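You operate a simulated robot arm through the tools that you are given. There is no shell and no other tool. Be economical: measure what you need, move in short steps, check, and stop when the job is done.

Carry out the task below with a simulated robot arm. There is one attempt and no reset: what you move stays moved.

TASK
Dry cap No. 57 in the small drier for as long as the wash card says.
Fine: then put it back in the short white tray and turn the dial to zero.
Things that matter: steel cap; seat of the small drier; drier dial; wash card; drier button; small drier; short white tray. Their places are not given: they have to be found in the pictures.

It is judged by the outcome, as a careful person would: the job done as asked, and still so three seconds after it is handed in. It fails if anything else is knocked over, pushed out of place, dropped, spilled or broken.

THE ROBOT
A 7-joint arm with a two-finger parallel gripper, fixed in place. Base frame: the origin is at the foot of the arm, x ahead of it, y to its left, z up. Lengths are in m, angles in degrees, forces in N, time in s.
Its first joint turns from -66.0 to 66.0 degrees. Payload 2.4 kg.
Tool frame: the origin (TCP) lies between the finger pads and is the grasp point; the fingertips stand 0.03 m ahead of it; z points along the fingers, y is the line along which they close. The gripper opens to 0.094 m. The fingers are 0.028 m wide and 0.01 m thick; the gripper's body (0.05 by 0.096 m) begins 0.055 m behind the TCP.
Orientation is told as [roll, pitch, yaw] about the base's x, y, z axes, in that order, counted from this pose: with the fingers straight down and closing along the base's y, the tool's x points along the base's -x, its y along +y and its z along -z.

THE INTERFACE
- The arm moves only by the tool play_rows. Its argument "steps" is a list of rows, each an object of numbers (a shift or turn left out is 0, a gripper value left out holds the last): "tx", "ty", "tz": the shift along the tool's x, y, z in units of 300 mm (1.0 is 300 mm); "ax", "ay", "az": the turn, a rotation vector about the tool's x, y, z in units of 45 degrees (1.0 is 45 degrees); "claw": the opening, from 0 (shut) to 1 (fully open). In form: [{"tx": .., "ty": .., "tz": .., "ax": .., "ay": .., "az": .., "claw": ..}, ...]. A call has 1 to 20 rows; each row is the pose to reach, as a shift and turn from the pose commanded when the call began, along the tool's axes at that moment. A call with a number of a shift or a turn outside -1 to 1 is refused whole. A row lasts 0.2 s, in which the tool goes at most 0.05 m and 8.6 degrees; a call with a longer step from one row to the next is refused whole, and so is a gripper value outside its range. A pose out of reach is approached as far as the arm can. The call stops where the force on the tool passes 90 N (or 10 N more than at its start, if that is more) or the arm is blocked; 0.2 s more then pass. The fingers move at their own pace (about 0.153 m/s each) and stop on an object; they squeeze with about 43 N. The grip force told is the motor's: it shows also when the fingers shut on nothing. Time passes only in rows, and 0.2 s behind the last, so rows that repeat a pose let the fingers close. It gives the time, the measured TCP pose, the force on the tool (base axes), the opening and the grip force at its end, in the units of the frame above (readings bear some noise).
- Cameras (640 x 400 px; columns grow to the right, rows downward): "scene" is fixed at [0.0501, 0.4812, 1.4565]; the picture's right is [-0.64, -0.77, 0.00], its down [-0.36, 0.30, -0.88] and it looks along [0.68, -0.57, -0.47] (base axes); focal length 325 px, centre (320, 200). "wrist" rides on the gripper at [-0.037, 0, -0.058] in the tool frame; the picture's right is [0.00, -1.00, 0.00], its down [0.97, 0.00, -0.24] and it looks along [0.24, 0.00, 0.97] (tool axes); focal length 218 px, centre (320, 200).
- get_image(camera): a new picture of that camera. No time passes.
- point_at(camera, pixels): for up to 12 pixels [column, row] of the newest picture of that camera ("zoom" is the newest enlarged one), the place [x, y, z] in the base frame of the surface seen there, good to about 0.002 m. No time passes.
- close_up(camera, box): a new picture of the part [left, top, right, bottom] of that camera's present view, enlarged. No time passes.
- sign_off(): hands the job in; it is judged then, once.

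Work in short steps. Measure before you move; look again where a grasp or a placing could have gone wrong, and mend it. You have 80 turns and 46 pictures in all, those below and enlarged ones among them. Open the gripper and draw the arm clear of the work before you hand the job in, unless the task says otherwise; then end with one line.

The tools are called after "Request:" by a JSON object that holds its "method" and its "body". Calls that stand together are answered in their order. play_rows: Moves the arm, as the interface text tells. Its arguments: {"type":"object","properties":{"steps":{"type":"array","items":{"type":"object","properties":{"tx":{"type":"number"},"ty":{"type":"number"},"tz":{"type":"number"},"ax":{"type":"number"},"ay":{"type":"number"},"az":{"type":"number"},"claw":{"type":"number"}}}}},"required":["steps"]} The other tools are called the same way: get_image (camera) takes a picture; point_at (camera, pixels) gives the place of the surface under pixels of a picture; close_up (camera, box) takes an enlarged picture of a part of a camera's view; sign_off () hands the job in.

At the start:

```text
time: 0.0
ee_pos: [0.3443, 0.1625, 1.3067]
orientation: [0.0, 0.1, 0.0]
contact_force: [-0.3, 0.0, -0.2]
width: 0.0942
grasp_force: 0.1
```

scene: 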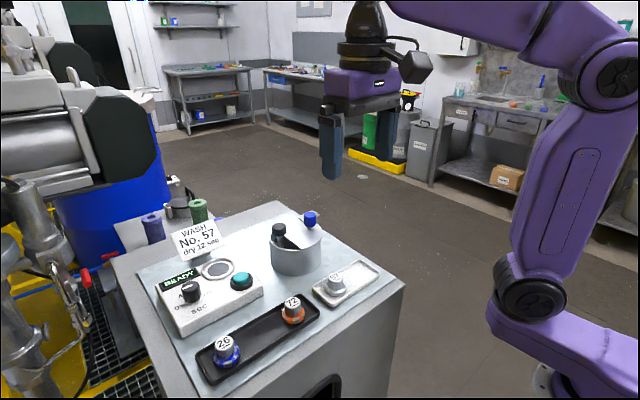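
wrist: 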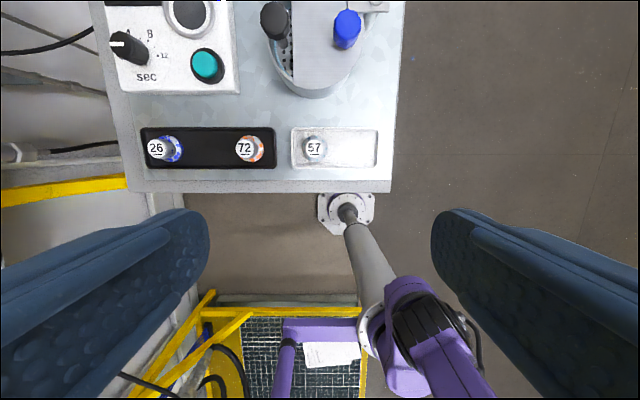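

The card reads "WASH No. 57 dry 12 sec". I look closely at the drier, dial and trays.

Request:
{"method": "close_up", "body": {"camera": "scene", "box": [140, 210, 280, 340]}}

Request:
{"method": "close_up", "body": {"camera": "wrist", "box": [90, 0, 400, 194]}}

Request:
{"method": "close_up", "body": {"camera": "scene", "box": [260, 200, 400, 320]}}

```text
3.08 times, centred on (210, 275) of scene
```

zoom: 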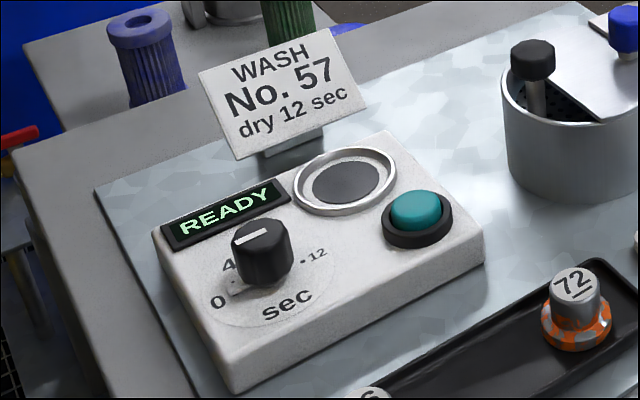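

```text
2.06 times, centred on (245, 97) of wrist
```

zoom: 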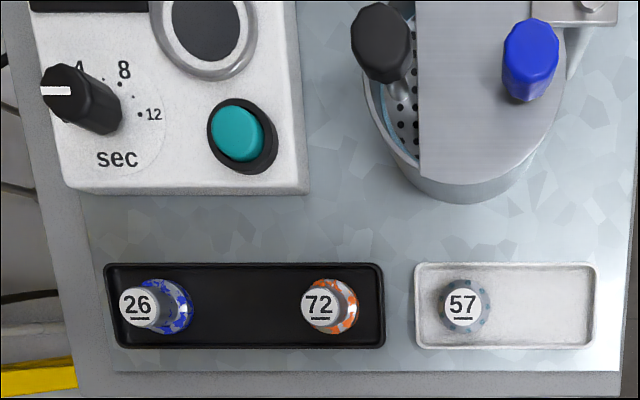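

```text
3.33 times, centred on (330, 260) of scene
```

zoom: 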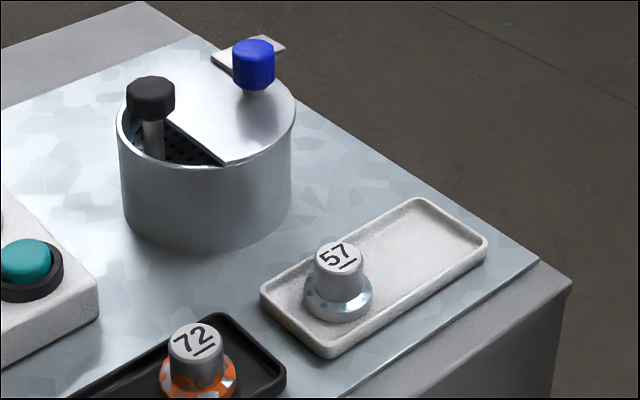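

Drier box: the seat is the ring at (215,268), the dial is at (190,291) and the button at (241,281). I measure these and cap 57 in both views.

Request:
{"method": "point_at", "body": {"camera": "scene", "pixels": [[217, 269], [203, 270], [231, 267], [241, 278], [189, 286], [191, 302], [335, 276], [336, 292], [358, 282], [160, 318], [296, 258], [310, 215]]}}

Request:
{"method": "point_at", "body": {"camera": "wrist", "pixels": [[314, 146], [350, 150], [334, 166], [334, 131], [206, 64], [118, 43], [140, 52], [188, 13], [162, 56], [205, 90], [294, 150], [376, 150]]}}

```text
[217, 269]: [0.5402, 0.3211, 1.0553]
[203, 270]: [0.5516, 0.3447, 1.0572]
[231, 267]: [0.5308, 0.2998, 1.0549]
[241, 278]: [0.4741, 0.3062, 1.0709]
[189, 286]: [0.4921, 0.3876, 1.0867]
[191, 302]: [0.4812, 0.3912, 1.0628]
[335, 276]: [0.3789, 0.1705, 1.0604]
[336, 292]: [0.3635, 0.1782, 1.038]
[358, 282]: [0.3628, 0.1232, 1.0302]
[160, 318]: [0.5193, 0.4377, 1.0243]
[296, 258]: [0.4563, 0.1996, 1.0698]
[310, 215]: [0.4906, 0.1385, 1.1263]
```

```text
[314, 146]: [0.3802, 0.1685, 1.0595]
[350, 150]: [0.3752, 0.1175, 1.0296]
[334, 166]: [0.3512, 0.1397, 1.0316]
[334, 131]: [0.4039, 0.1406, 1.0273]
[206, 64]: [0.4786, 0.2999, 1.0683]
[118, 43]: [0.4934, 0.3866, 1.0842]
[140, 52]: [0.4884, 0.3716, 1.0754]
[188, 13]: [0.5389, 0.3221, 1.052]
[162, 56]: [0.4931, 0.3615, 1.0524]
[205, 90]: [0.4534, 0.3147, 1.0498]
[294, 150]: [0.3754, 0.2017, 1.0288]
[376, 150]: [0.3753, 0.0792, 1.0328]
```

Now I move above the dial to see its markings and mark.

Request:
{"method": "play_rows", "body": {"steps": [{"tx": -0.06, "ty": 0.093, "tz": 0.0375}, {"tx": -0.12, "ty": 0.186, "tz": 0.075}, {"tx": -0.18, "ty": 0.28, "tz": 0.11}, {"tx": -0.24, "ty": 0.373, "tz": 0.15}, {"tx": -0.3, "ty": 0.466, "tz": 0.187}, {"tx": -0.36, "ty": 0.56, "tz": 0.225}, {"tx": -0.42, "ty": 0.65, "tz": 0.26}, {"tx": -0.483, "ty": 0.745, "tz": 0.3}, {"tx": -0.483, "ty": 0.745, "tz": 0.3}]}}

Request:
{"method": "close_up", "body": {"camera": "wrist", "box": [200, 80, 480, 255]}}

```text
time: 2.0
ee_pos: [0.4815, 0.3755, 1.2194]
orientation: [0.1, 0.0, 0.0]
contact_force: [0.5, 0.2, 0.2]
width: 0.0941
grasp_force: 0.0
out of reach, approached as far as the arm can: row 8, 9
```

```text
2.29 times, centred on (340, 168) of wrist
```

zoom: 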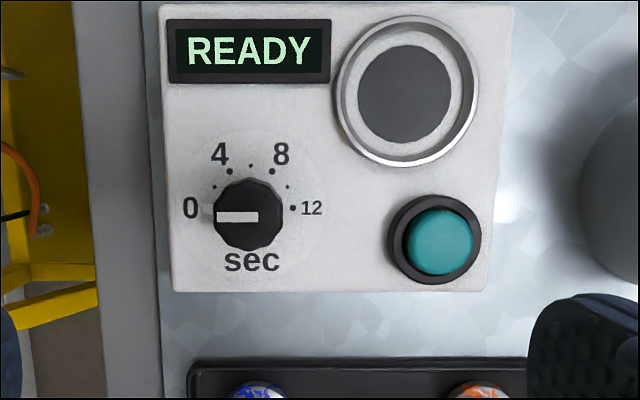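

The mark is at 0 on the left (+y), and 12 is on the right, 180° clockwise. I measure the exact centres.

Request:
{"method": "point_at", "body": {"camera": "zoom", "pixels": [[249, 217], [216, 217], [281, 217], [248, 184], [248, 245], [443, 242], [406, 95], [340, 95], [476, 95], [406, 22], [406, 164], [250, 20]]}}

```text
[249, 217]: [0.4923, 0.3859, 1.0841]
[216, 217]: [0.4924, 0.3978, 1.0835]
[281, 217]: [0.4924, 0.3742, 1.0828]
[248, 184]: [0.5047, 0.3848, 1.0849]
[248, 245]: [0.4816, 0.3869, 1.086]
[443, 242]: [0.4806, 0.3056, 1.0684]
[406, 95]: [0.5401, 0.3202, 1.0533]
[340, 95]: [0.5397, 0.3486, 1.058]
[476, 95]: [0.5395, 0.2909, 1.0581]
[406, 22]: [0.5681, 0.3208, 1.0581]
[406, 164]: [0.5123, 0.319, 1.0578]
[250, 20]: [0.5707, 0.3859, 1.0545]
```

Descend partway over the knob and check the commanded frame.

Request:
{"method": "play_rows", "body": {"steps": [{"tz": 0.1, "claw": 0.55}, {"tz": 0.2, "claw": 0.55}, {"tz": 0.25, "claw": 0.55}, {"tz": 0.25, "claw": 0.55}]}}

```text
time: 3.0
ee_pos: [0.4809, 0.3744, 1.1455]
orientation: [0.0, 0.0, -0.1]
contact_force: [0.8, 0.0, 0.2]
width: 0.0519
grasp_force: 0.1
```

Request:
{"method": "play_rows", "body": {"steps": [{"tx": -0.037, "ty": 0.039}, {"tx": -0.037, "ty": 0.039}]}}

```text
time: 3.6
ee_pos: [0.4922, 0.3868, 1.1453]
orientation: [-0.1, 0.0, 0.0]
contact_force: [-0.1, 0.0, -0.5]
width: 0.0518
grasp_force: 0.1
```

Aligned with the knob (0.492, 0.386). Descend to grip height.

Request:
{"method": "play_rows", "body": {"steps": [{"tz": 0.1, "ty": -0.003}, {"tz": 0.175, "ty": -0.003}, {"tz": 0.175, "ty": -0.003}]}}

Request:
{"method": "get_image", "body": {"camera": "wrist"}}

```text
time: 4.4
ee_pos: [0.4919, 0.3856, 1.0927]
orientation: [0.1, -0.1, 0.0]
contact_force: [-0.5, -0.2, -0.3]
width: 0.0517
grasp_force: 0.1
```

```text
39 pictures are left
```

wrist: 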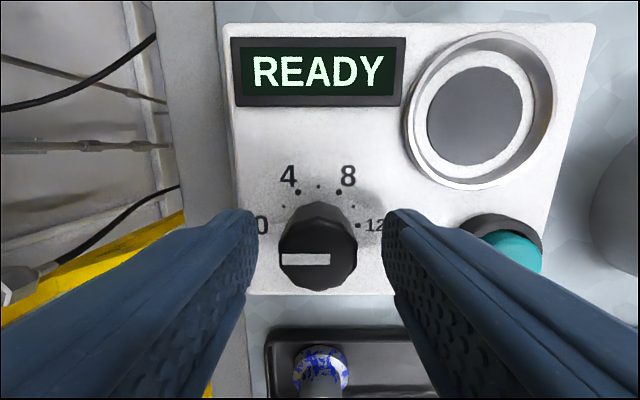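

The fingers straddle the knob. Turn back 45° open, grip, and turn 90° clockwise.

Request:
{"method": "play_rows", "body": {"steps": [{"az": -0.17}, {"az": -0.34}, {"az": -0.51}, {"az": -0.68}, {"az": -0.85}, {"az": -1.0}, {"az": -1.0, "claw": 0}, {"az": -1.0, "claw": 0}, {"az": -1.0, "claw": 0}, {"az": -0.82}, {"az": -0.64}, {"az": -0.46}, {"az": -0.28}, {"az": -0.1}, {"az": 0.08}, {"az": 0.26}, {"az": 0.44}, {"az": 0.63}, {"az": 0.82}, {"az": 1.0}]}}

Request:
{"method": "close_up", "body": {"camera": "scene", "box": [130, 210, 290, 310]}}

```text
time: 8.6
ee_pos: [0.493, 0.387, 1.0928]
orientation: [0.2, 0.0, -45.0]
contact_force: [6.9, 16.1, 0.7]
width: 0.027
grasp_force: 45.0
```

```text
4.00 times, centred on (210, 260) of scene
```

zoom: 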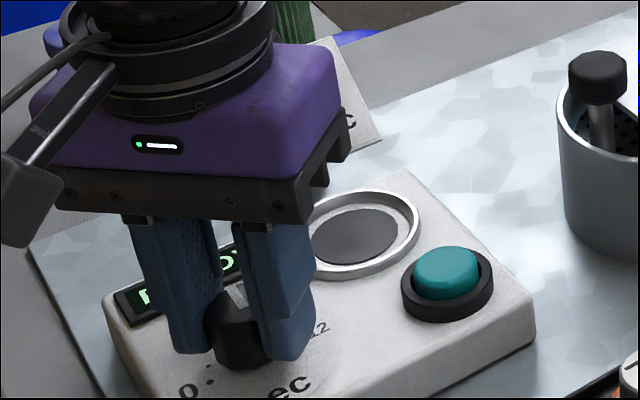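

Mark turned about 90°. Release, rotate back, with ~1 mm recentering.

Request:
{"method": "play_rows", "body": {"steps": [{"claw": 0.55}, {"claw": 0.55, "ty": 0.004}, {"az": -0.17, "ty": 0.004}, {"az": -0.34, "ty": 0.004}, {"az": -0.51, "ty": 0.004}, {"az": -0.68, "ty": 0.004}, {"az": -0.85, "ty": 0.004}, {"az": -1.0, "ty": 0.004}, {"az": -1.0, "ty": 0.004}]}}

Request:
{"method": "close_up", "body": {"camera": "wrist", "box": [220, 120, 420, 320]}}

```text
time: 10.6
ee_pos: [0.4934, 0.387, 1.0933]
orientation: [-0.1, 0.0, 0.0]
contact_force: [-0.1, -0.4, -0.4]
width: 0.052
grasp_force: 0.0
```

```text
2.00 times, centred on (320, 220) of wrist
```

zoom: 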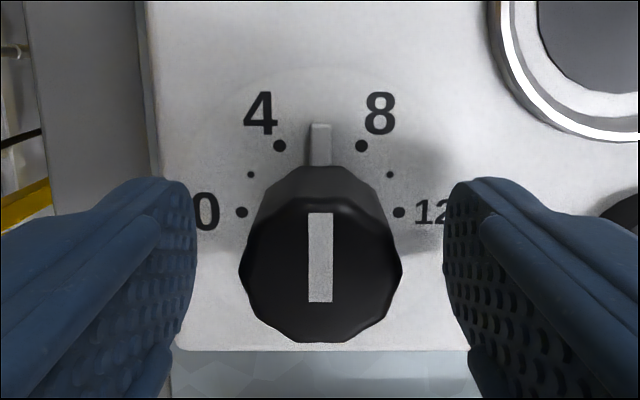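

Exactly 6. Another 90° gives 12.

Request:
{"method": "play_rows", "body": {"steps": [{"az": -0.17}, {"az": -0.34}, {"az": -0.51}, {"az": -0.68}, {"az": -0.85}, {"az": -1.0}, {"az": -1.0, "claw": 0}, {"az": -1.0, "claw": 0}, {"az": -1.0, "claw": 0}, {"az": -0.82}, {"az": -0.64}, {"az": -0.46}, {"az": -0.28}, {"az": -0.1}, {"az": 0.08}, {"az": 0.26}, {"az": 0.44}, {"az": 0.63}, {"az": 0.82}, {"az": 1.0}]}}

Request:
{"method": "play_rows", "body": {"steps": [{"claw": 0.55}, {"claw": 0.55}, {"tz": -0.1}, {"az": -0.17, "tz": -0.15}, {"az": -0.34, "tz": -0.17}, {"az": -0.51, "tz": -0.17}, {"az": -0.68, "tz": -0.17}, {"az": -0.85, "tz": -0.17}, {"az": -1.0, "tz": -0.17}, {"az": -1.0, "tz": -0.17}]}}

Request:
{"method": "close_up", "body": {"camera": "wrist", "box": [180, 60, 500, 260]}}

```text
time: 14.8
ee_pos: [0.4934, 0.3859, 1.0933]
orientation: [0.0, 0.1, -45.2]
contact_force: [-3.8, -5.2, 0.9]
width: 0.0269
grasp_force: 45.2
```

```text
time: 17.0
ee_pos: [0.4919, 0.3866, 1.1436]
orientation: [0.0, 0.1, 0.1]
contact_force: [0.0, 0.2, 0.1]
width: 0.0518
grasp_force: 0.2
```

```text
2.00 times, centred on (340, 160) of wrist
```

zoom: 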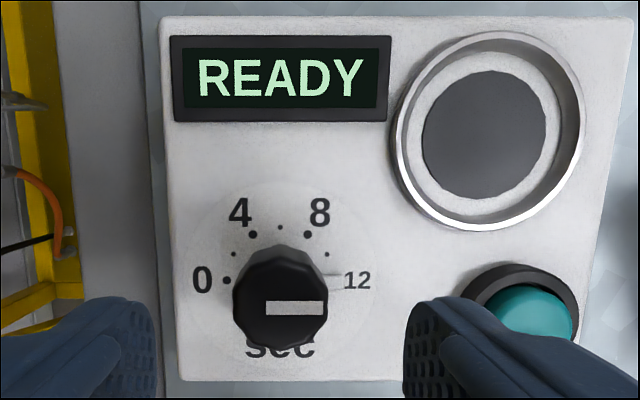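

Dial points to 12. Now go to cap 57 with travel height 1.18.

Request:
{"method": "play_rows", "body": {"steps": [{"tz": -0.12}, {"tx": 0.06, "ty": -0.12, "tz": -0.13}, {"tx": 0.12, "ty": -0.24, "tz": -0.13}, {"tx": 0.19, "ty": -0.36, "tz": -0.13}, {"tx": 0.25, "ty": -0.48, "tz": -0.13}, {"tx": 0.31, "ty": -0.6, "tz": -0.13}, {"tx": 0.378, "ty": -0.72, "tz": -0.13}, {"tx": 0.378, "ty": -0.72, "tz": 0.0}, {"tx": 0.378, "ty": -0.72, "tz": 0.0}]}}

Request:
{"method": "get_image", "body": {"camera": "wrist"}}

```text
time: 19.0
ee_pos: [0.3794, 0.1695, 1.1448]
orientation: [0.0, 0.0, 0.1]
contact_force: [-0.6, -0.4, 0.3]
width: 0.052
grasp_force: 0.1
```

```text
35 pictures are left
```

wrist: 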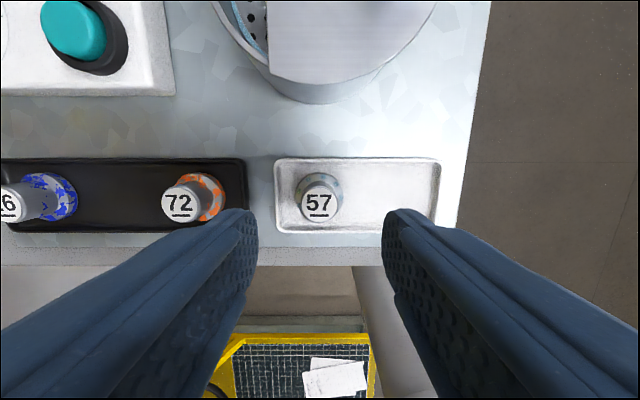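

Request:
{"method": "point_at", "body": {"camera": "wrist", "pixels": [[319, 204], [302, 206], [336, 206], [320, 219], [320, 177], [298, 186], [341, 188], [225, 190], [275, 190], [196, 200], [245, 190], [260, 195]]}}

Request:
{"method": "close_up", "body": {"camera": "wrist", "box": [250, 140, 390, 240]}}

```text
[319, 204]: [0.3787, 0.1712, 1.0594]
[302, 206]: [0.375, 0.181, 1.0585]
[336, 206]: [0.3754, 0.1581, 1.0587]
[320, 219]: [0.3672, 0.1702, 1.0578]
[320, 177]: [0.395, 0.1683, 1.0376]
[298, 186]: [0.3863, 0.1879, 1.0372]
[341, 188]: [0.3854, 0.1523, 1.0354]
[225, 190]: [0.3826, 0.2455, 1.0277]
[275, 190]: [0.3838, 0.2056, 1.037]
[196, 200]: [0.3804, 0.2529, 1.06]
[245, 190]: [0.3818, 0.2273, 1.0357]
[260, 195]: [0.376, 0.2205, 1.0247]
```

```text
4.00 times, centred on (320, 190) of wrist
```

zoom: 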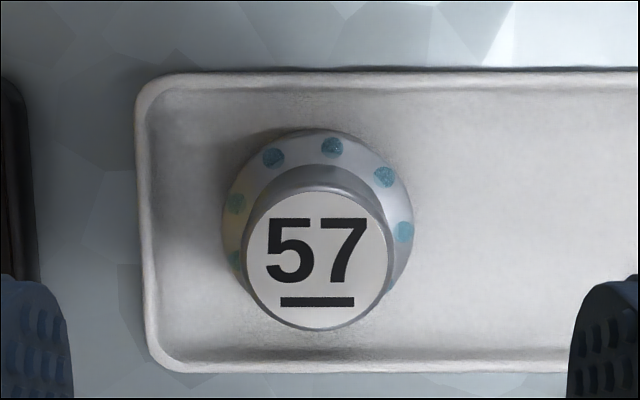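

Descend so fingertips sit just above the flange (1.037), grip the stem.

Request:
{"method": "play_rows", "body": {"steps": [{"tz": 0.12}, {"tz": 0.2}, {"tz": 0.244}, {"tz": 0.244}, {"tz": 0.244, "claw": 0}, {"tz": 0.244, "claw": 0}, {"tz": 0.244, "claw": 0}]}}

Request:
{"method": "get_image", "body": {"camera": "scene"}}

```text
time: 20.6
ee_pos: [0.3805, 0.1708, 1.0706]
orientation: [-0.1, -0.1, 0.1]
contact_force: [-0.1, -0.3, 0.1]
width: 0.0256
grasp_force: 42.9
```

```text
33 pictures are left
```

scene: 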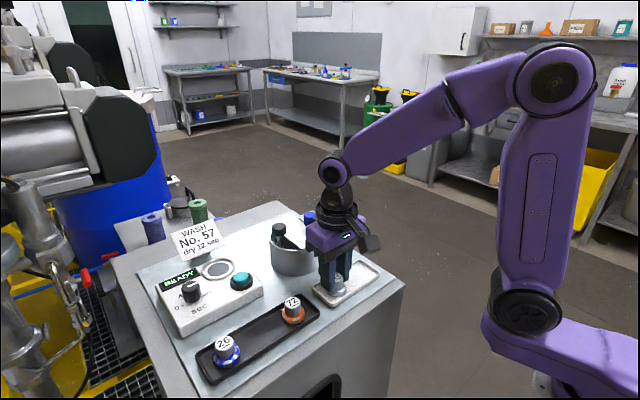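

Gripped. Lift, and check the card's and drum knob's positions for clearance.

Request:
{"method": "play_rows", "body": {"steps": [{"tz": -0.1}, {"tz": -0.2}, {"tz": -0.3}, {"tz": -0.333}, {"tz": -0.333}]}}

Request:
{"method": "get_image", "body": {"camera": "scene"}}

Request:
{"method": "point_at", "body": {"camera": "scene", "pixels": [[198, 240], [175, 236], [212, 222], [217, 243], [184, 259], [278, 228], [272, 250], [200, 205]]}}

Request:
{"method": "close_up", "body": {"camera": "wrist", "box": [220, 120, 420, 245]}}

```text
time: 21.8
ee_pos: [0.38, 0.1696, 1.1704]
orientation: [0.0, 0.0, 0.0]
contact_force: [-0.2, 0.4, -1.4]
width: 0.0259
grasp_force: 43.1
```

```text
32 pictures are left
```

scene: 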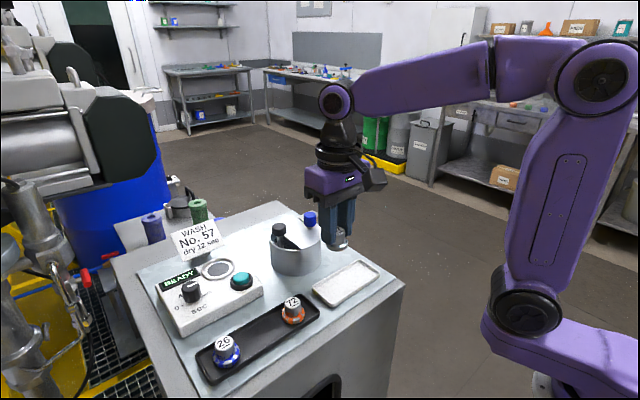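

```text
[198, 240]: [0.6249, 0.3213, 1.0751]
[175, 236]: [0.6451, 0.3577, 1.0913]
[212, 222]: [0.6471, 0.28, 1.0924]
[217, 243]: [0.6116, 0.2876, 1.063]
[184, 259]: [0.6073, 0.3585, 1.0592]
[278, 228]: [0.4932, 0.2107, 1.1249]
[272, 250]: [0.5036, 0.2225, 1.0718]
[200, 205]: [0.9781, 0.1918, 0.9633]
```

```text
3.20 times, centred on (320, 182) of wrist
```

zoom: 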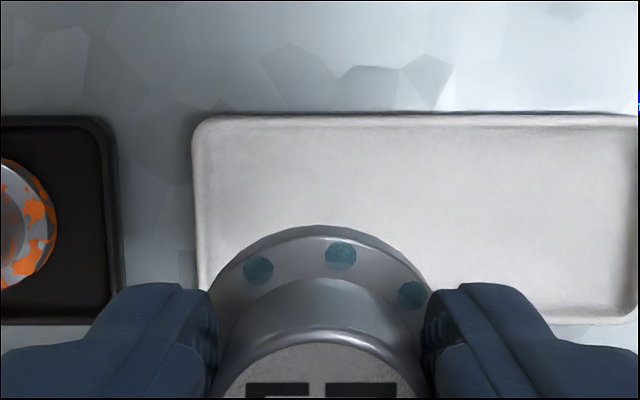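

Card base x≥0.607, drum knob at (0.493, 0.211): clear. Move left first, then forward over the seat (0.540, 0.320).

Request:
{"method": "play_rows", "body": {"steps": [{"ty": 0.12}, {"ty": 0.25}, {"ty": 0.38}, {"ty": 0.5}, {"ty": 0.5, "tx": -0.12, "tz": 0.04}, {"ty": 0.5, "tx": -0.24, "tz": 0.08}, {"ty": 0.5, "tx": -0.36, "tz": 0.117}, {"ty": 0.5, "tx": -0.46, "tz": 0.117}, {"ty": 0.501, "tx": -0.533, "tz": 0.117}, {"ty": 0.501, "tx": -0.533, "tz": 0.117}]}}

Request:
{"method": "get_image", "body": {"camera": "wrist"}}

Request:
{"method": "close_up", "body": {"camera": "scene", "box": [140, 200, 300, 300]}}

```text
time: 24.0
ee_pos: [0.5399, 0.3198, 1.1349]
orientation: [0.0, 0.0, 0.0]
contact_force: [0.2, -0.4, -1.7]
width: 0.0257
grasp_force: 42.7
```

```text
30 pictures are left
```

wrist: 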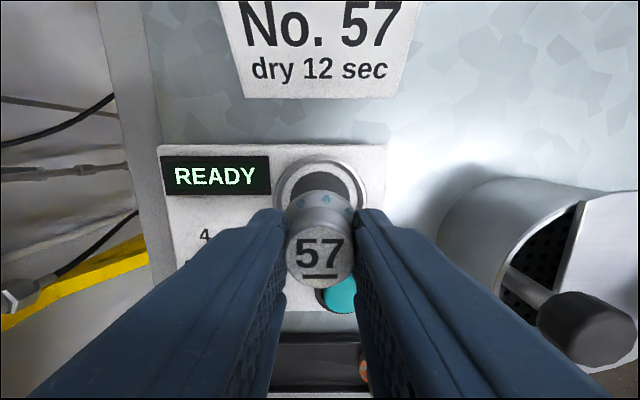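

```text
4.00 times, centred on (220, 250) of scene
```

zoom: 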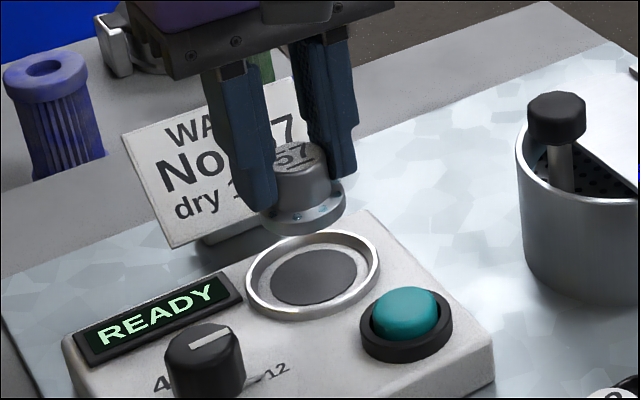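

Aligned. Lower to TCP ≈1.0935.

Request:
{"method": "play_rows", "body": {"steps": [{"tz": 0.06}, {"tz": 0.11}, {"tz": 0.13}, {"tz": 0.138}, {"tz": 0.138}]}}

```text
time: 25.2
ee_pos: [0.5401, 0.3203, 1.0954]
orientation: [0.1, -0.1, 0.0]
contact_force: [-3.8, -1.1, 13.8]
width: 0.0258
grasp_force: 42.8
```

Contact at 1.095; check that it's inside the ring.

Request:
{"method": "close_up", "body": {"camera": "scene", "box": [170, 230, 266, 290]}}

Request:
{"method": "close_up", "body": {"camera": "wrist", "box": [220, 100, 420, 225]}}

```text
6.67 times, centred on (218, 260) of scene
```

zoom: 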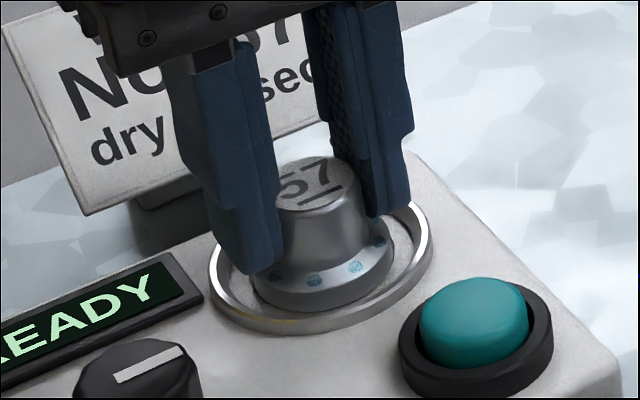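

```text
3.20 times, centred on (320, 162) of wrist
```

zoom: 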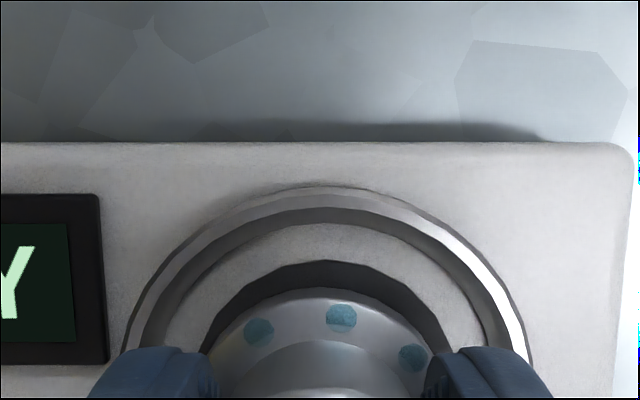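

Request:
{"method": "point_at", "body": {"camera": "zoom", "pixels": [[325, 262], [325, 293], [325, 222], [325, 192], [210, 345], [445, 345], [325, 340]]}}

```text
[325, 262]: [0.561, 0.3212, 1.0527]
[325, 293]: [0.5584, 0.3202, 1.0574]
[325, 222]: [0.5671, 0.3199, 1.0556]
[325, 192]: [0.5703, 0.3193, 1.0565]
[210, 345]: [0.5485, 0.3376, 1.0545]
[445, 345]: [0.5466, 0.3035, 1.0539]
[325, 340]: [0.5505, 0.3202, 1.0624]
```

Seated within about 1–2 mm. Release and raise.

Request:
{"method": "play_rows", "body": {"steps": [{"claw": 0.5}, {"claw": 0.5}, {"claw": 0.5, "tz": -0.06}, {"tz": -0.17}, {"tz": -0.17}]}}

Request:
{"method": "get_image", "body": {"camera": "wrist"}}

```text
time: 26.4
ee_pos: [0.5407, 0.3206, 1.1449]
orientation: [0.0, 0.0, -0.1]
contact_force: [0.6, 0.8, -0.2]
width: 0.0471
grasp_force: 0.0
```

```text
26 pictures are left
```

wrist: 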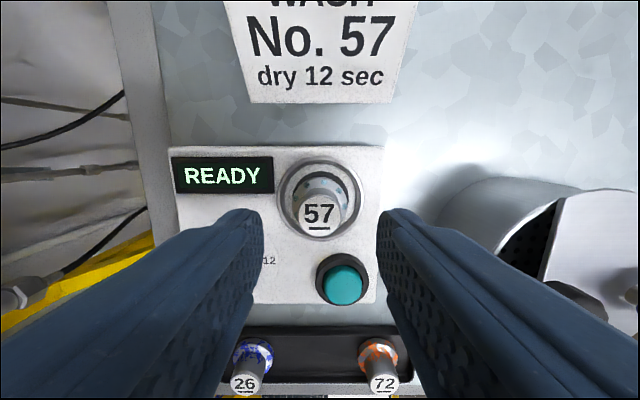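

Cap seated, still READY. Move above the button (~0.478, 0.304) and shut the fingers.

Request:
{"method": "point_at", "body": {"camera": "wrist", "pixels": [[344, 284], [328, 284], [361, 284], [344, 266], [344, 302], [319, 213]]}}

Request:
{"method": "play_rows", "body": {"steps": [{"tx": 0.1, "ty": -0.03, "claw": 0}, {"tx": 0.208, "ty": -0.052, "claw": 0}, {"tx": 0.208, "ty": -0.052, "claw": 0}, {"tx": 0.208, "ty": -0.052, "tz": 0.07}, {"tx": 0.208, "ty": -0.052, "tz": 0.11}, {"tx": 0.208, "ty": -0.052, "tz": 0.11}]}}

Request:
{"method": "close_up", "body": {"camera": "scene", "box": [150, 220, 278, 300]}}

```text
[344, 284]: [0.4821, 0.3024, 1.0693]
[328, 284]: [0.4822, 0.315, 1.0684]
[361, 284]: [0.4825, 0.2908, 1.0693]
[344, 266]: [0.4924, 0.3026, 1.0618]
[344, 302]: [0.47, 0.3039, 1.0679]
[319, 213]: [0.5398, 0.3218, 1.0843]
```

```text
time: 27.8
ee_pos: [0.4774, 0.305, 1.1108]
orientation: [0.0, -0.1, 0.0]
contact_force: [0.3, -0.4, 0.7]
width: 0.0
grasp_force: 33.1
```

```text
5.00 times, centred on (214, 260) of scene
```

zoom: 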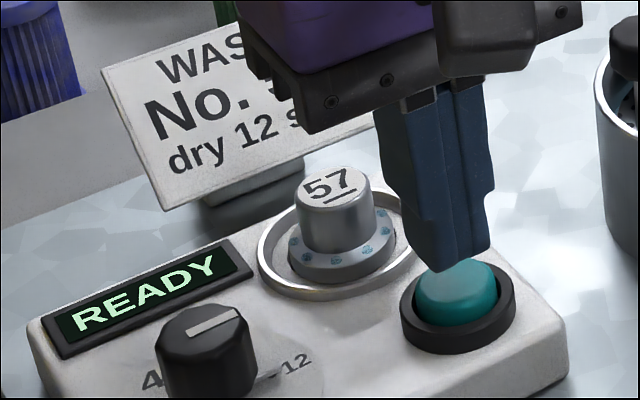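

Press down in small steps and back up, then read the display.

Request:
{"method": "play_rows", "body": {"steps": [{"tz": 0.035}, {"tz": 0.045}, {"tz": 0.052}, {"tz": 0.052}, {"tz": 0.0}]}}

Request:
{"method": "close_up", "body": {"camera": "scene", "box": [150, 220, 278, 300]}}

```text
time: 29.0
ee_pos: [0.4759, 0.3044, 1.112]
orientation: [0.0, 0.0, 0.1]
contact_force: [-0.4, 0.2, -0.2]
width: 0.0002
grasp_force: 32.5
```

```text
5.00 times, centred on (214, 260) of scene
```

zoom: 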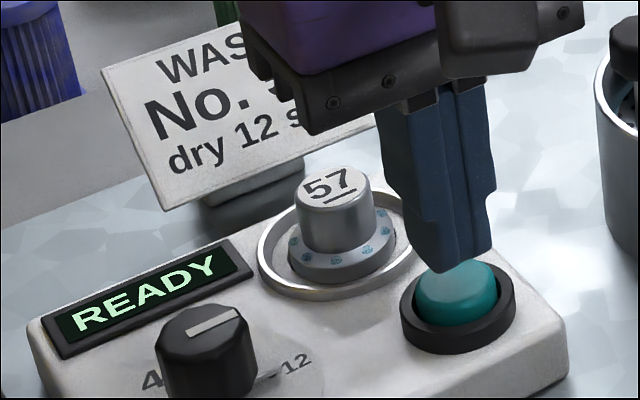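

Not yet triggered; press slightly deeper and read while down.

Request:
{"method": "play_rows", "body": {"steps": [{"tz": 0.04}, {"tz": 0.052}, {"tz": 0.062}, {"tz": 0.062}]}}

Request:
{"method": "close_up", "body": {"camera": "scene", "box": [150, 220, 278, 300]}}

```text
time: 30.0
ee_pos: [0.4766, 0.3051, 1.0935]
orientation: [-0.1, 0.0, 0.0]
contact_force: [-1.4, 0.0, 3.0]
width: 0.0
grasp_force: 33.1
```

```text
5.00 times, centred on (214, 260) of scene
```

zoom: 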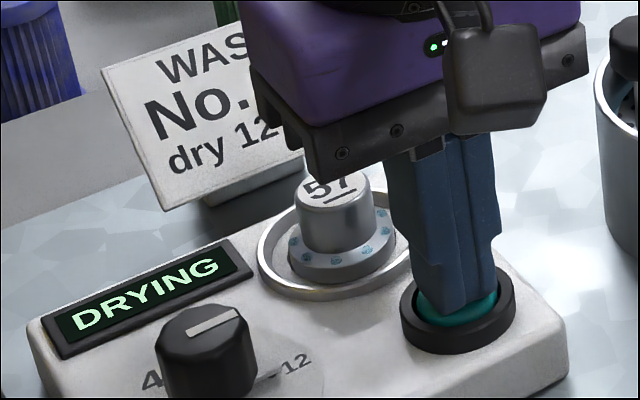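

DRYING began at ≈30 s. Back off, stand above the cap, and wait.

Request:
{"method": "play_rows", "body": {"steps": [{"tz": -0.1}, {"tz": -0.175}, {"tz": -0.175, "tx": -0.1, "ty": 0.03}, {"tz": -0.175, "tx": -0.207, "ty": 0.052}, {"tz": -0.175, "tx": -0.207, "ty": 0.052, "claw": 0.5}, {"tz": -0.175, "tx": -0.207, "ty": 0.052}, {"tz": -0.175, "tx": -0.207, "ty": 0.052}, {"tz": -0.175, "tx": -0.207, "ty": 0.052}, {"tz": -0.175, "tx": -0.207, "ty": 0.052}, {"tz": -0.175, "tx": -0.207, "ty": 0.052}, {"tz": -0.175, "tx": -0.207, "ty": 0.052}, {"tz": -0.175, "tx": -0.207, "ty": 0.052}, {"tz": -0.175, "tx": -0.207, "ty": 0.052}, {"tz": -0.175, "tx": -0.207, "ty": 0.052}, {"tz": -0.175, "tx": -0.207, "ty": 0.052}, {"tz": -0.175, "tx": -0.207, "ty": 0.052}, {"tz": -0.175, "tx": -0.207, "ty": 0.052}, {"tz": -0.175, "tx": -0.207, "ty": 0.052}, {"tz": -0.175, "tx": -0.207, "ty": 0.052}, {"tz": -0.175, "tx": -0.207, "ty": 0.052}]}}

Request:
{"method": "play_rows", "body": {"steps": [{}, {}, {}, {}, {}, {}, {}, {}, {}, {}, {}, {}, {}, {}, {}, {}, {}, {}, {}, {}]}}

Request:
{"method": "get_image", "body": {"camera": "wrist"}}

```text
time: 34.2
ee_pos: [0.5392, 0.3205, 1.1457]
orientation: [0.0, 0.0, 0.0]
contact_force: [1.7, -0.5, 0.4]
width: 0.0471
grasp_force: 0.1
```

```text
time: 38.4
ee_pos: [0.5399, 0.3207, 1.1464]
orientation: [0.0, 0.1, 0.1]
contact_force: [-0.1, 0.3, 0.4]
width: 0.047
grasp_force: 0.0
```

```text
22 pictures are left
```

wrist: 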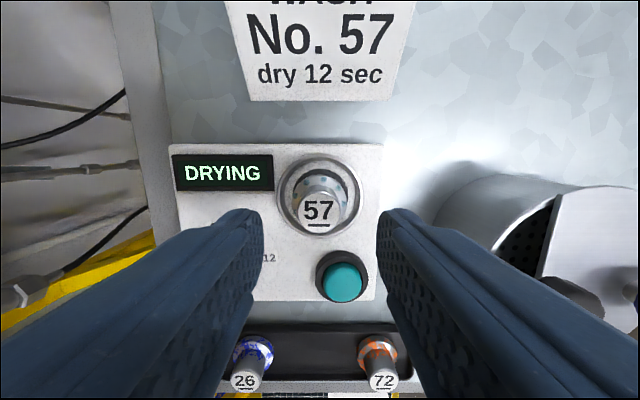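

Request:
{"method": "play_rows", "body": {"steps": [{}, {}, {}, {}, {}, {}, {}, {}, {}, {}, {}, {}, {}, {}, {}, {}, {}, {}]}}

Request:
{"method": "get_image", "body": {"camera": "wrist"}}

```text
time: 42.2
ee_pos: [0.5396, 0.3207, 1.1462]
orientation: [0.1, 0.0, 0.0]
contact_force: [0.8, 0.1, -0.3]
width: 0.047
grasp_force: 0.0
```

```text
21 pictures are left
```

wrist: 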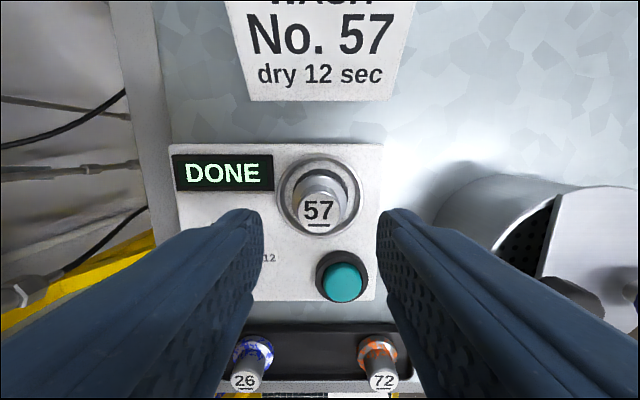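

DONE. Grip the cap and lift to 1.135.

Request:
{"method": "play_rows", "body": {"steps": [{"tz": 0.08}, {"tz": 0.14}, {"tz": 0.166}, {"tz": 0.166}, {"tz": 0.166, "claw": 0}, {"tz": 0.166, "claw": 0}, {"tz": 0.166, "claw": 0}, {"tz": 0.1}, {"tz": 0.033}, {"tz": 0.033}]}}

Request:
{"method": "get_image", "body": {"camera": "wrist"}}

```text
time: 44.4
ee_pos: [0.5396, 0.3207, 1.1354]
orientation: [0.0, 0.0, 0.0]
contact_force: [-0.4, -0.6, -1.9]
width: 0.0255
grasp_force: 42.7
```

```text
20 pictures are left
```

wrist: 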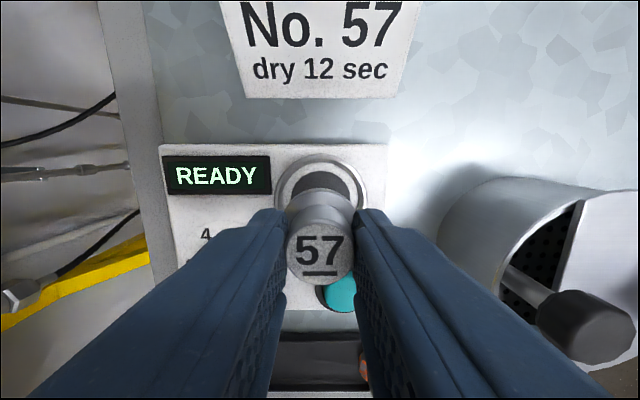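

Held. Retrace the path to above the tray.

Request:
{"method": "play_rows", "body": {"steps": [{"tx": 0.07}, {"tx": 0.17, "tz": -0.04}, {"tx": 0.29, "tz": -0.08}, {"tx": 0.41, "tz": -0.117}, {"tx": 0.533, "tz": -0.117}, {"tx": 0.533, "ty": -0.12, "tz": -0.117}, {"tx": 0.533, "ty": -0.25, "tz": -0.117}, {"tx": 0.533, "ty": -0.38, "tz": -0.117}, {"tx": 0.533, "ty": -0.503, "tz": -0.117}, {"tx": 0.533, "ty": -0.503, "tz": 0.0}, {"tx": 0.533, "ty": -0.503, "tz": 0.1}, {"tx": 0.533, "ty": -0.503, "tz": 0.16}, {"tx": 0.533, "ty": -0.503, "tz": 0.2}, {"tx": 0.533, "ty": -0.503, "tz": 0.2}]}}

Request:
{"method": "close_up", "body": {"camera": "scene", "box": [260, 210, 420, 310]}}

```text
time: 47.4
ee_pos: [0.379, 0.1695, 1.0758]
orientation: [0.0, 0.0, 0.0]
contact_force: [0.1, -0.5, -0.8]
width: 0.0255
grasp_force: 43.1
```

```text
4.00 times, centred on (340, 260) of scene
```

zoom: 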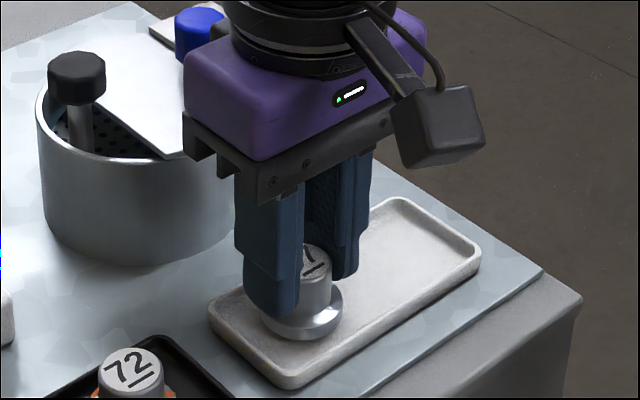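

Over the tray, almost down. Lower gently until contact.

Request:
{"method": "play_rows", "body": {"steps": [{"tz": 0.006}, {"tz": 0.012}, {"tz": 0.015}]}}

```text
time: 48.2
ee_pos: [0.3798, 0.1701, 1.0725]
orientation: [0.0, 0.0, 0.0]
contact_force: [-2.1, -0.6, 10.9]
width: 0.0256
grasp_force: 42.8
```

Touching (11 N). Release, rise, and head back over the dial.

Request:
{"method": "play_rows", "body": {"steps": [{"claw": 0.55}, {"claw": 0.55}, {"tz": -0.12}, {"tz": -0.24}, {"tz": -0.36}, {"tx": -0.06, "ty": 0.12, "tz": -0.36}, {"tx": -0.12, "ty": 0.24, "tz": -0.36}, {"tx": -0.19, "ty": 0.36, "tz": -0.36}, {"tx": -0.25, "ty": 0.48, "tz": -0.34}, {"tx": -0.31, "ty": 0.6, "tz": -0.3}, {"tx": -0.375, "ty": 0.721, "tz": -0.245}, {"tx": -0.375, "ty": 0.721, "tz": -0.245}]}}

Request:
{"method": "get_image", "body": {"camera": "scene"}}

Request:
{"method": "close_up", "body": {"camera": "wrist", "box": [180, 60, 500, 260]}}

```text
time: 50.8
ee_pos: [0.4924, 0.3865, 1.1445]
orientation: [0.0, 0.1, 0.0]
contact_force: [-0.5, -0.3, 0.2]
width: 0.0519
grasp_force: 0.1
```

```text
18 pictures are left
```

scene: 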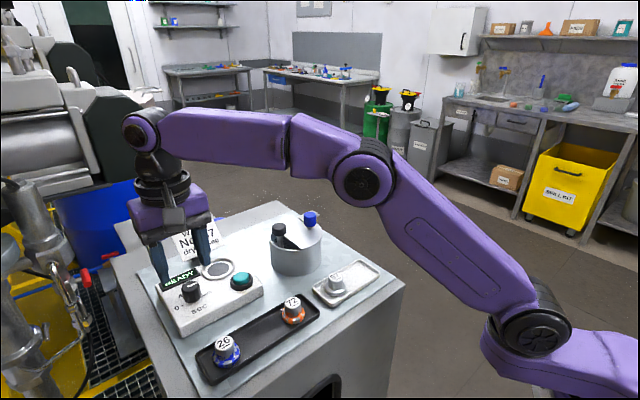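

```text
2.00 times, centred on (340, 160) of wrist
```

zoom: 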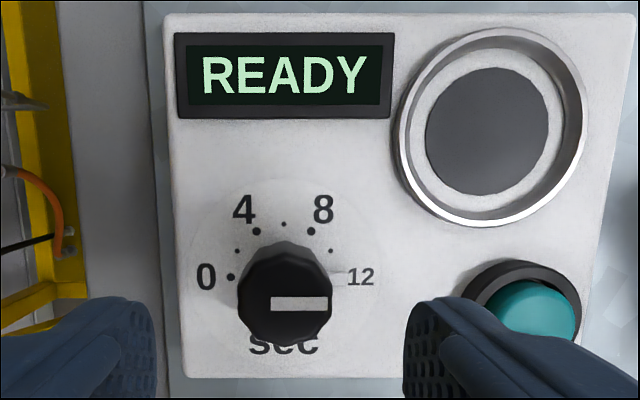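

Cap stands in the tray. Now turn the dial back: descend, then rotate open to +45°, grip, and turn 90° anticlockwise.

Request:
{"method": "play_rows", "body": {"steps": [{"tz": 0.1}, {"tz": 0.172}, {"tz": 0.172}]}}

Request:
{"method": "play_rows", "body": {"steps": [{"az": 0.17}, {"az": 0.34}, {"az": 0.51}, {"az": 0.68}, {"az": 0.85}, {"az": 1.0}, {"az": 1.0, "claw": 0}, {"az": 1.0, "claw": 0}, {"az": 1.0, "claw": 0}, {"az": 0.82}, {"az": 0.64}, {"az": 0.46}, {"az": 0.28}, {"az": 0.1}, {"az": -0.08}, {"az": -0.26}, {"az": -0.44}, {"az": -0.63}, {"az": -0.82}, {"az": -1.0}]}}

Request:
{"method": "play_rows", "body": {"steps": [{"claw": 0.55}, {"claw": 0.55}, {"az": 0.17}, {"az": 0.34}, {"az": 0.51}, {"az": 0.68}, {"az": 0.85}, {"az": 1.0}, {"az": 1.0}]}}

Request:
{"method": "close_up", "body": {"camera": "wrist", "box": [220, 120, 420, 320]}}

```text
time: 51.6
ee_pos: [0.4922, 0.3869, 1.0936]
orientation: [0.0, 0.0, 0.0]
contact_force: [0.7, -0.4, 0.7]
width: 0.0518
grasp_force: 0.1
```

```text
time: 55.8
ee_pos: [0.4925, 0.3855, 1.0939]
orientation: [0.1, -0.2, 45.2]
contact_force: [7.3, 1.2, 6.4]
width: 0.0267
grasp_force: 45.0
```

```text
time: 57.8
ee_pos: [0.4917, 0.3854, 1.0929]
orientation: [0.0, 0.0, -0.2]
contact_force: [-0.5, -0.1, -0.6]
width: 0.0518
grasp_force: 0.1
```

```text
2.00 times, centred on (320, 220) of wrist
```

zoom: 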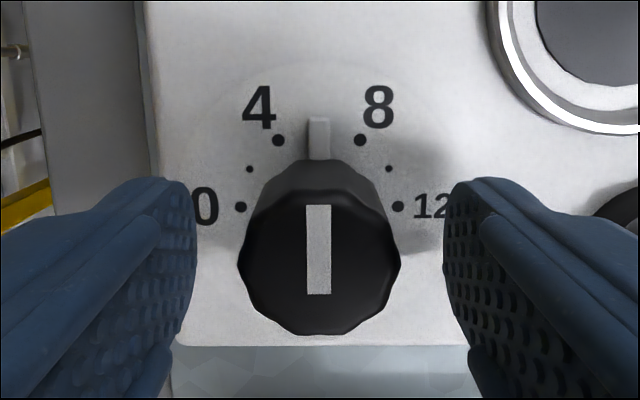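

At 6; another 90° anticlockwise.

Request:
{"method": "play_rows", "body": {"steps": [{"az": 0.17}, {"az": 0.34}, {"az": 0.51}, {"az": 0.68}, {"az": 0.85}, {"az": 1.0}, {"az": 1.0, "claw": 0}, {"az": 1.0, "claw": 0}, {"az": 1.0, "claw": 0}, {"az": 0.82}, {"az": 0.64}, {"az": 0.46}, {"az": 0.28}, {"az": 0.1}, {"az": -0.08}, {"az": -0.26}, {"az": -0.44}, {"az": -0.63}, {"az": -0.82}, {"az": -1.0}]}}

Request:
{"method": "play_rows", "body": {"steps": [{"claw": 0.55}, {"claw": 0.55}, {"tz": -0.1}, {"az": 0.17, "tz": -0.15}, {"az": 0.34, "tz": -0.17}, {"az": 0.51, "tz": -0.17}, {"az": 0.68, "tz": -0.17}, {"az": 0.85, "tz": -0.17}, {"az": 1.0, "tz": -0.17}, {"az": 1.0, "tz": -0.17}]}}

Request:
{"method": "close_up", "body": {"camera": "wrist", "box": [180, 60, 500, 260]}}

```text
time: 62.0
ee_pos: [0.4918, 0.3858, 1.0932]
orientation: [0.0, 0.1, 45.1]
contact_force: [5.0, 0.2, 8.2]
width: 0.0269
grasp_force: 44.8
```

```text
time: 64.2
ee_pos: [0.4924, 0.3848, 1.1442]
orientation: [0.0, 0.1, -0.2]
contact_force: [-0.2, 0.7, -0.3]
width: 0.0517
grasp_force: 0.0
```

```text
2.00 times, centred on (340, 160) of wrist
```

zoom: 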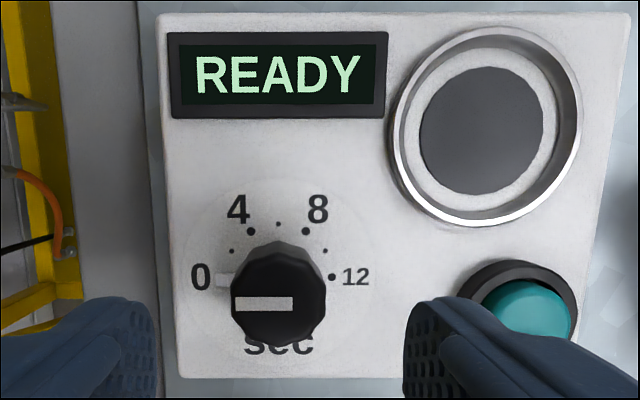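

Dial is at 0. Draw the arm clear and take a last look.

Request:
{"method": "play_rows", "body": {"steps": [{"tz": -0.12}, {"tz": -0.14, "tx": 0.08, "ty": -0.1}, {"tz": -0.18, "tx": 0.16, "ty": -0.2}, {"tz": -0.24, "tx": 0.24, "ty": -0.3}, {"tz": -0.32, "tx": 0.32, "ty": -0.4}, {"tz": -0.4, "tx": 0.4, "ty": -0.5}, {"tz": -0.48, "tx": 0.47, "ty": -0.6}, {"tz": -0.5, "tx": 0.5, "ty": -0.7, "claw": 1}, {"tz": -0.5, "tx": 0.5, "ty": -0.7}]}}

Request:
{"method": "close_up", "body": {"camera": "scene", "box": [130, 200, 410, 375]}}

```text
time: 66.2
ee_pos: [0.3409, 0.1753, 1.2954]
orientation: [0.0, 0.0, -0.1]
contact_force: [-0.3, 0.0, 0.1]
width: 0.0941
grasp_force: 0.1
```

```text
2.29 times, centred on (270, 288) of scene
```

zoom: 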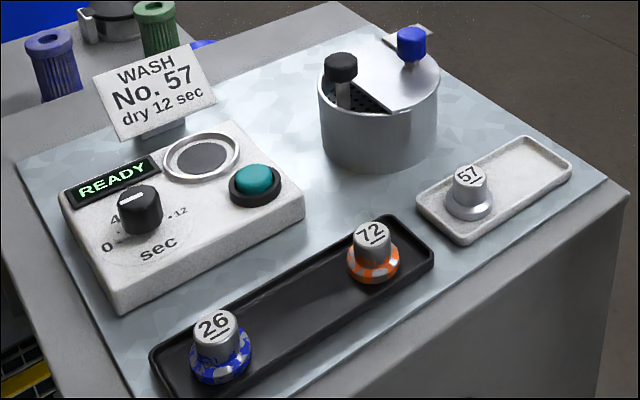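

Everything is in place: the cap is in the white tray, the dial is at 0, and the arm is clear.

Request:
{"method": "sign_off", "body": {}}

```text
The job is handed in.
```

I dried cap No. 57 in the small drier for the 12 seconds on the wash card, put it back in the short white tray and turned the dial to zero; nothing else was disturbed.
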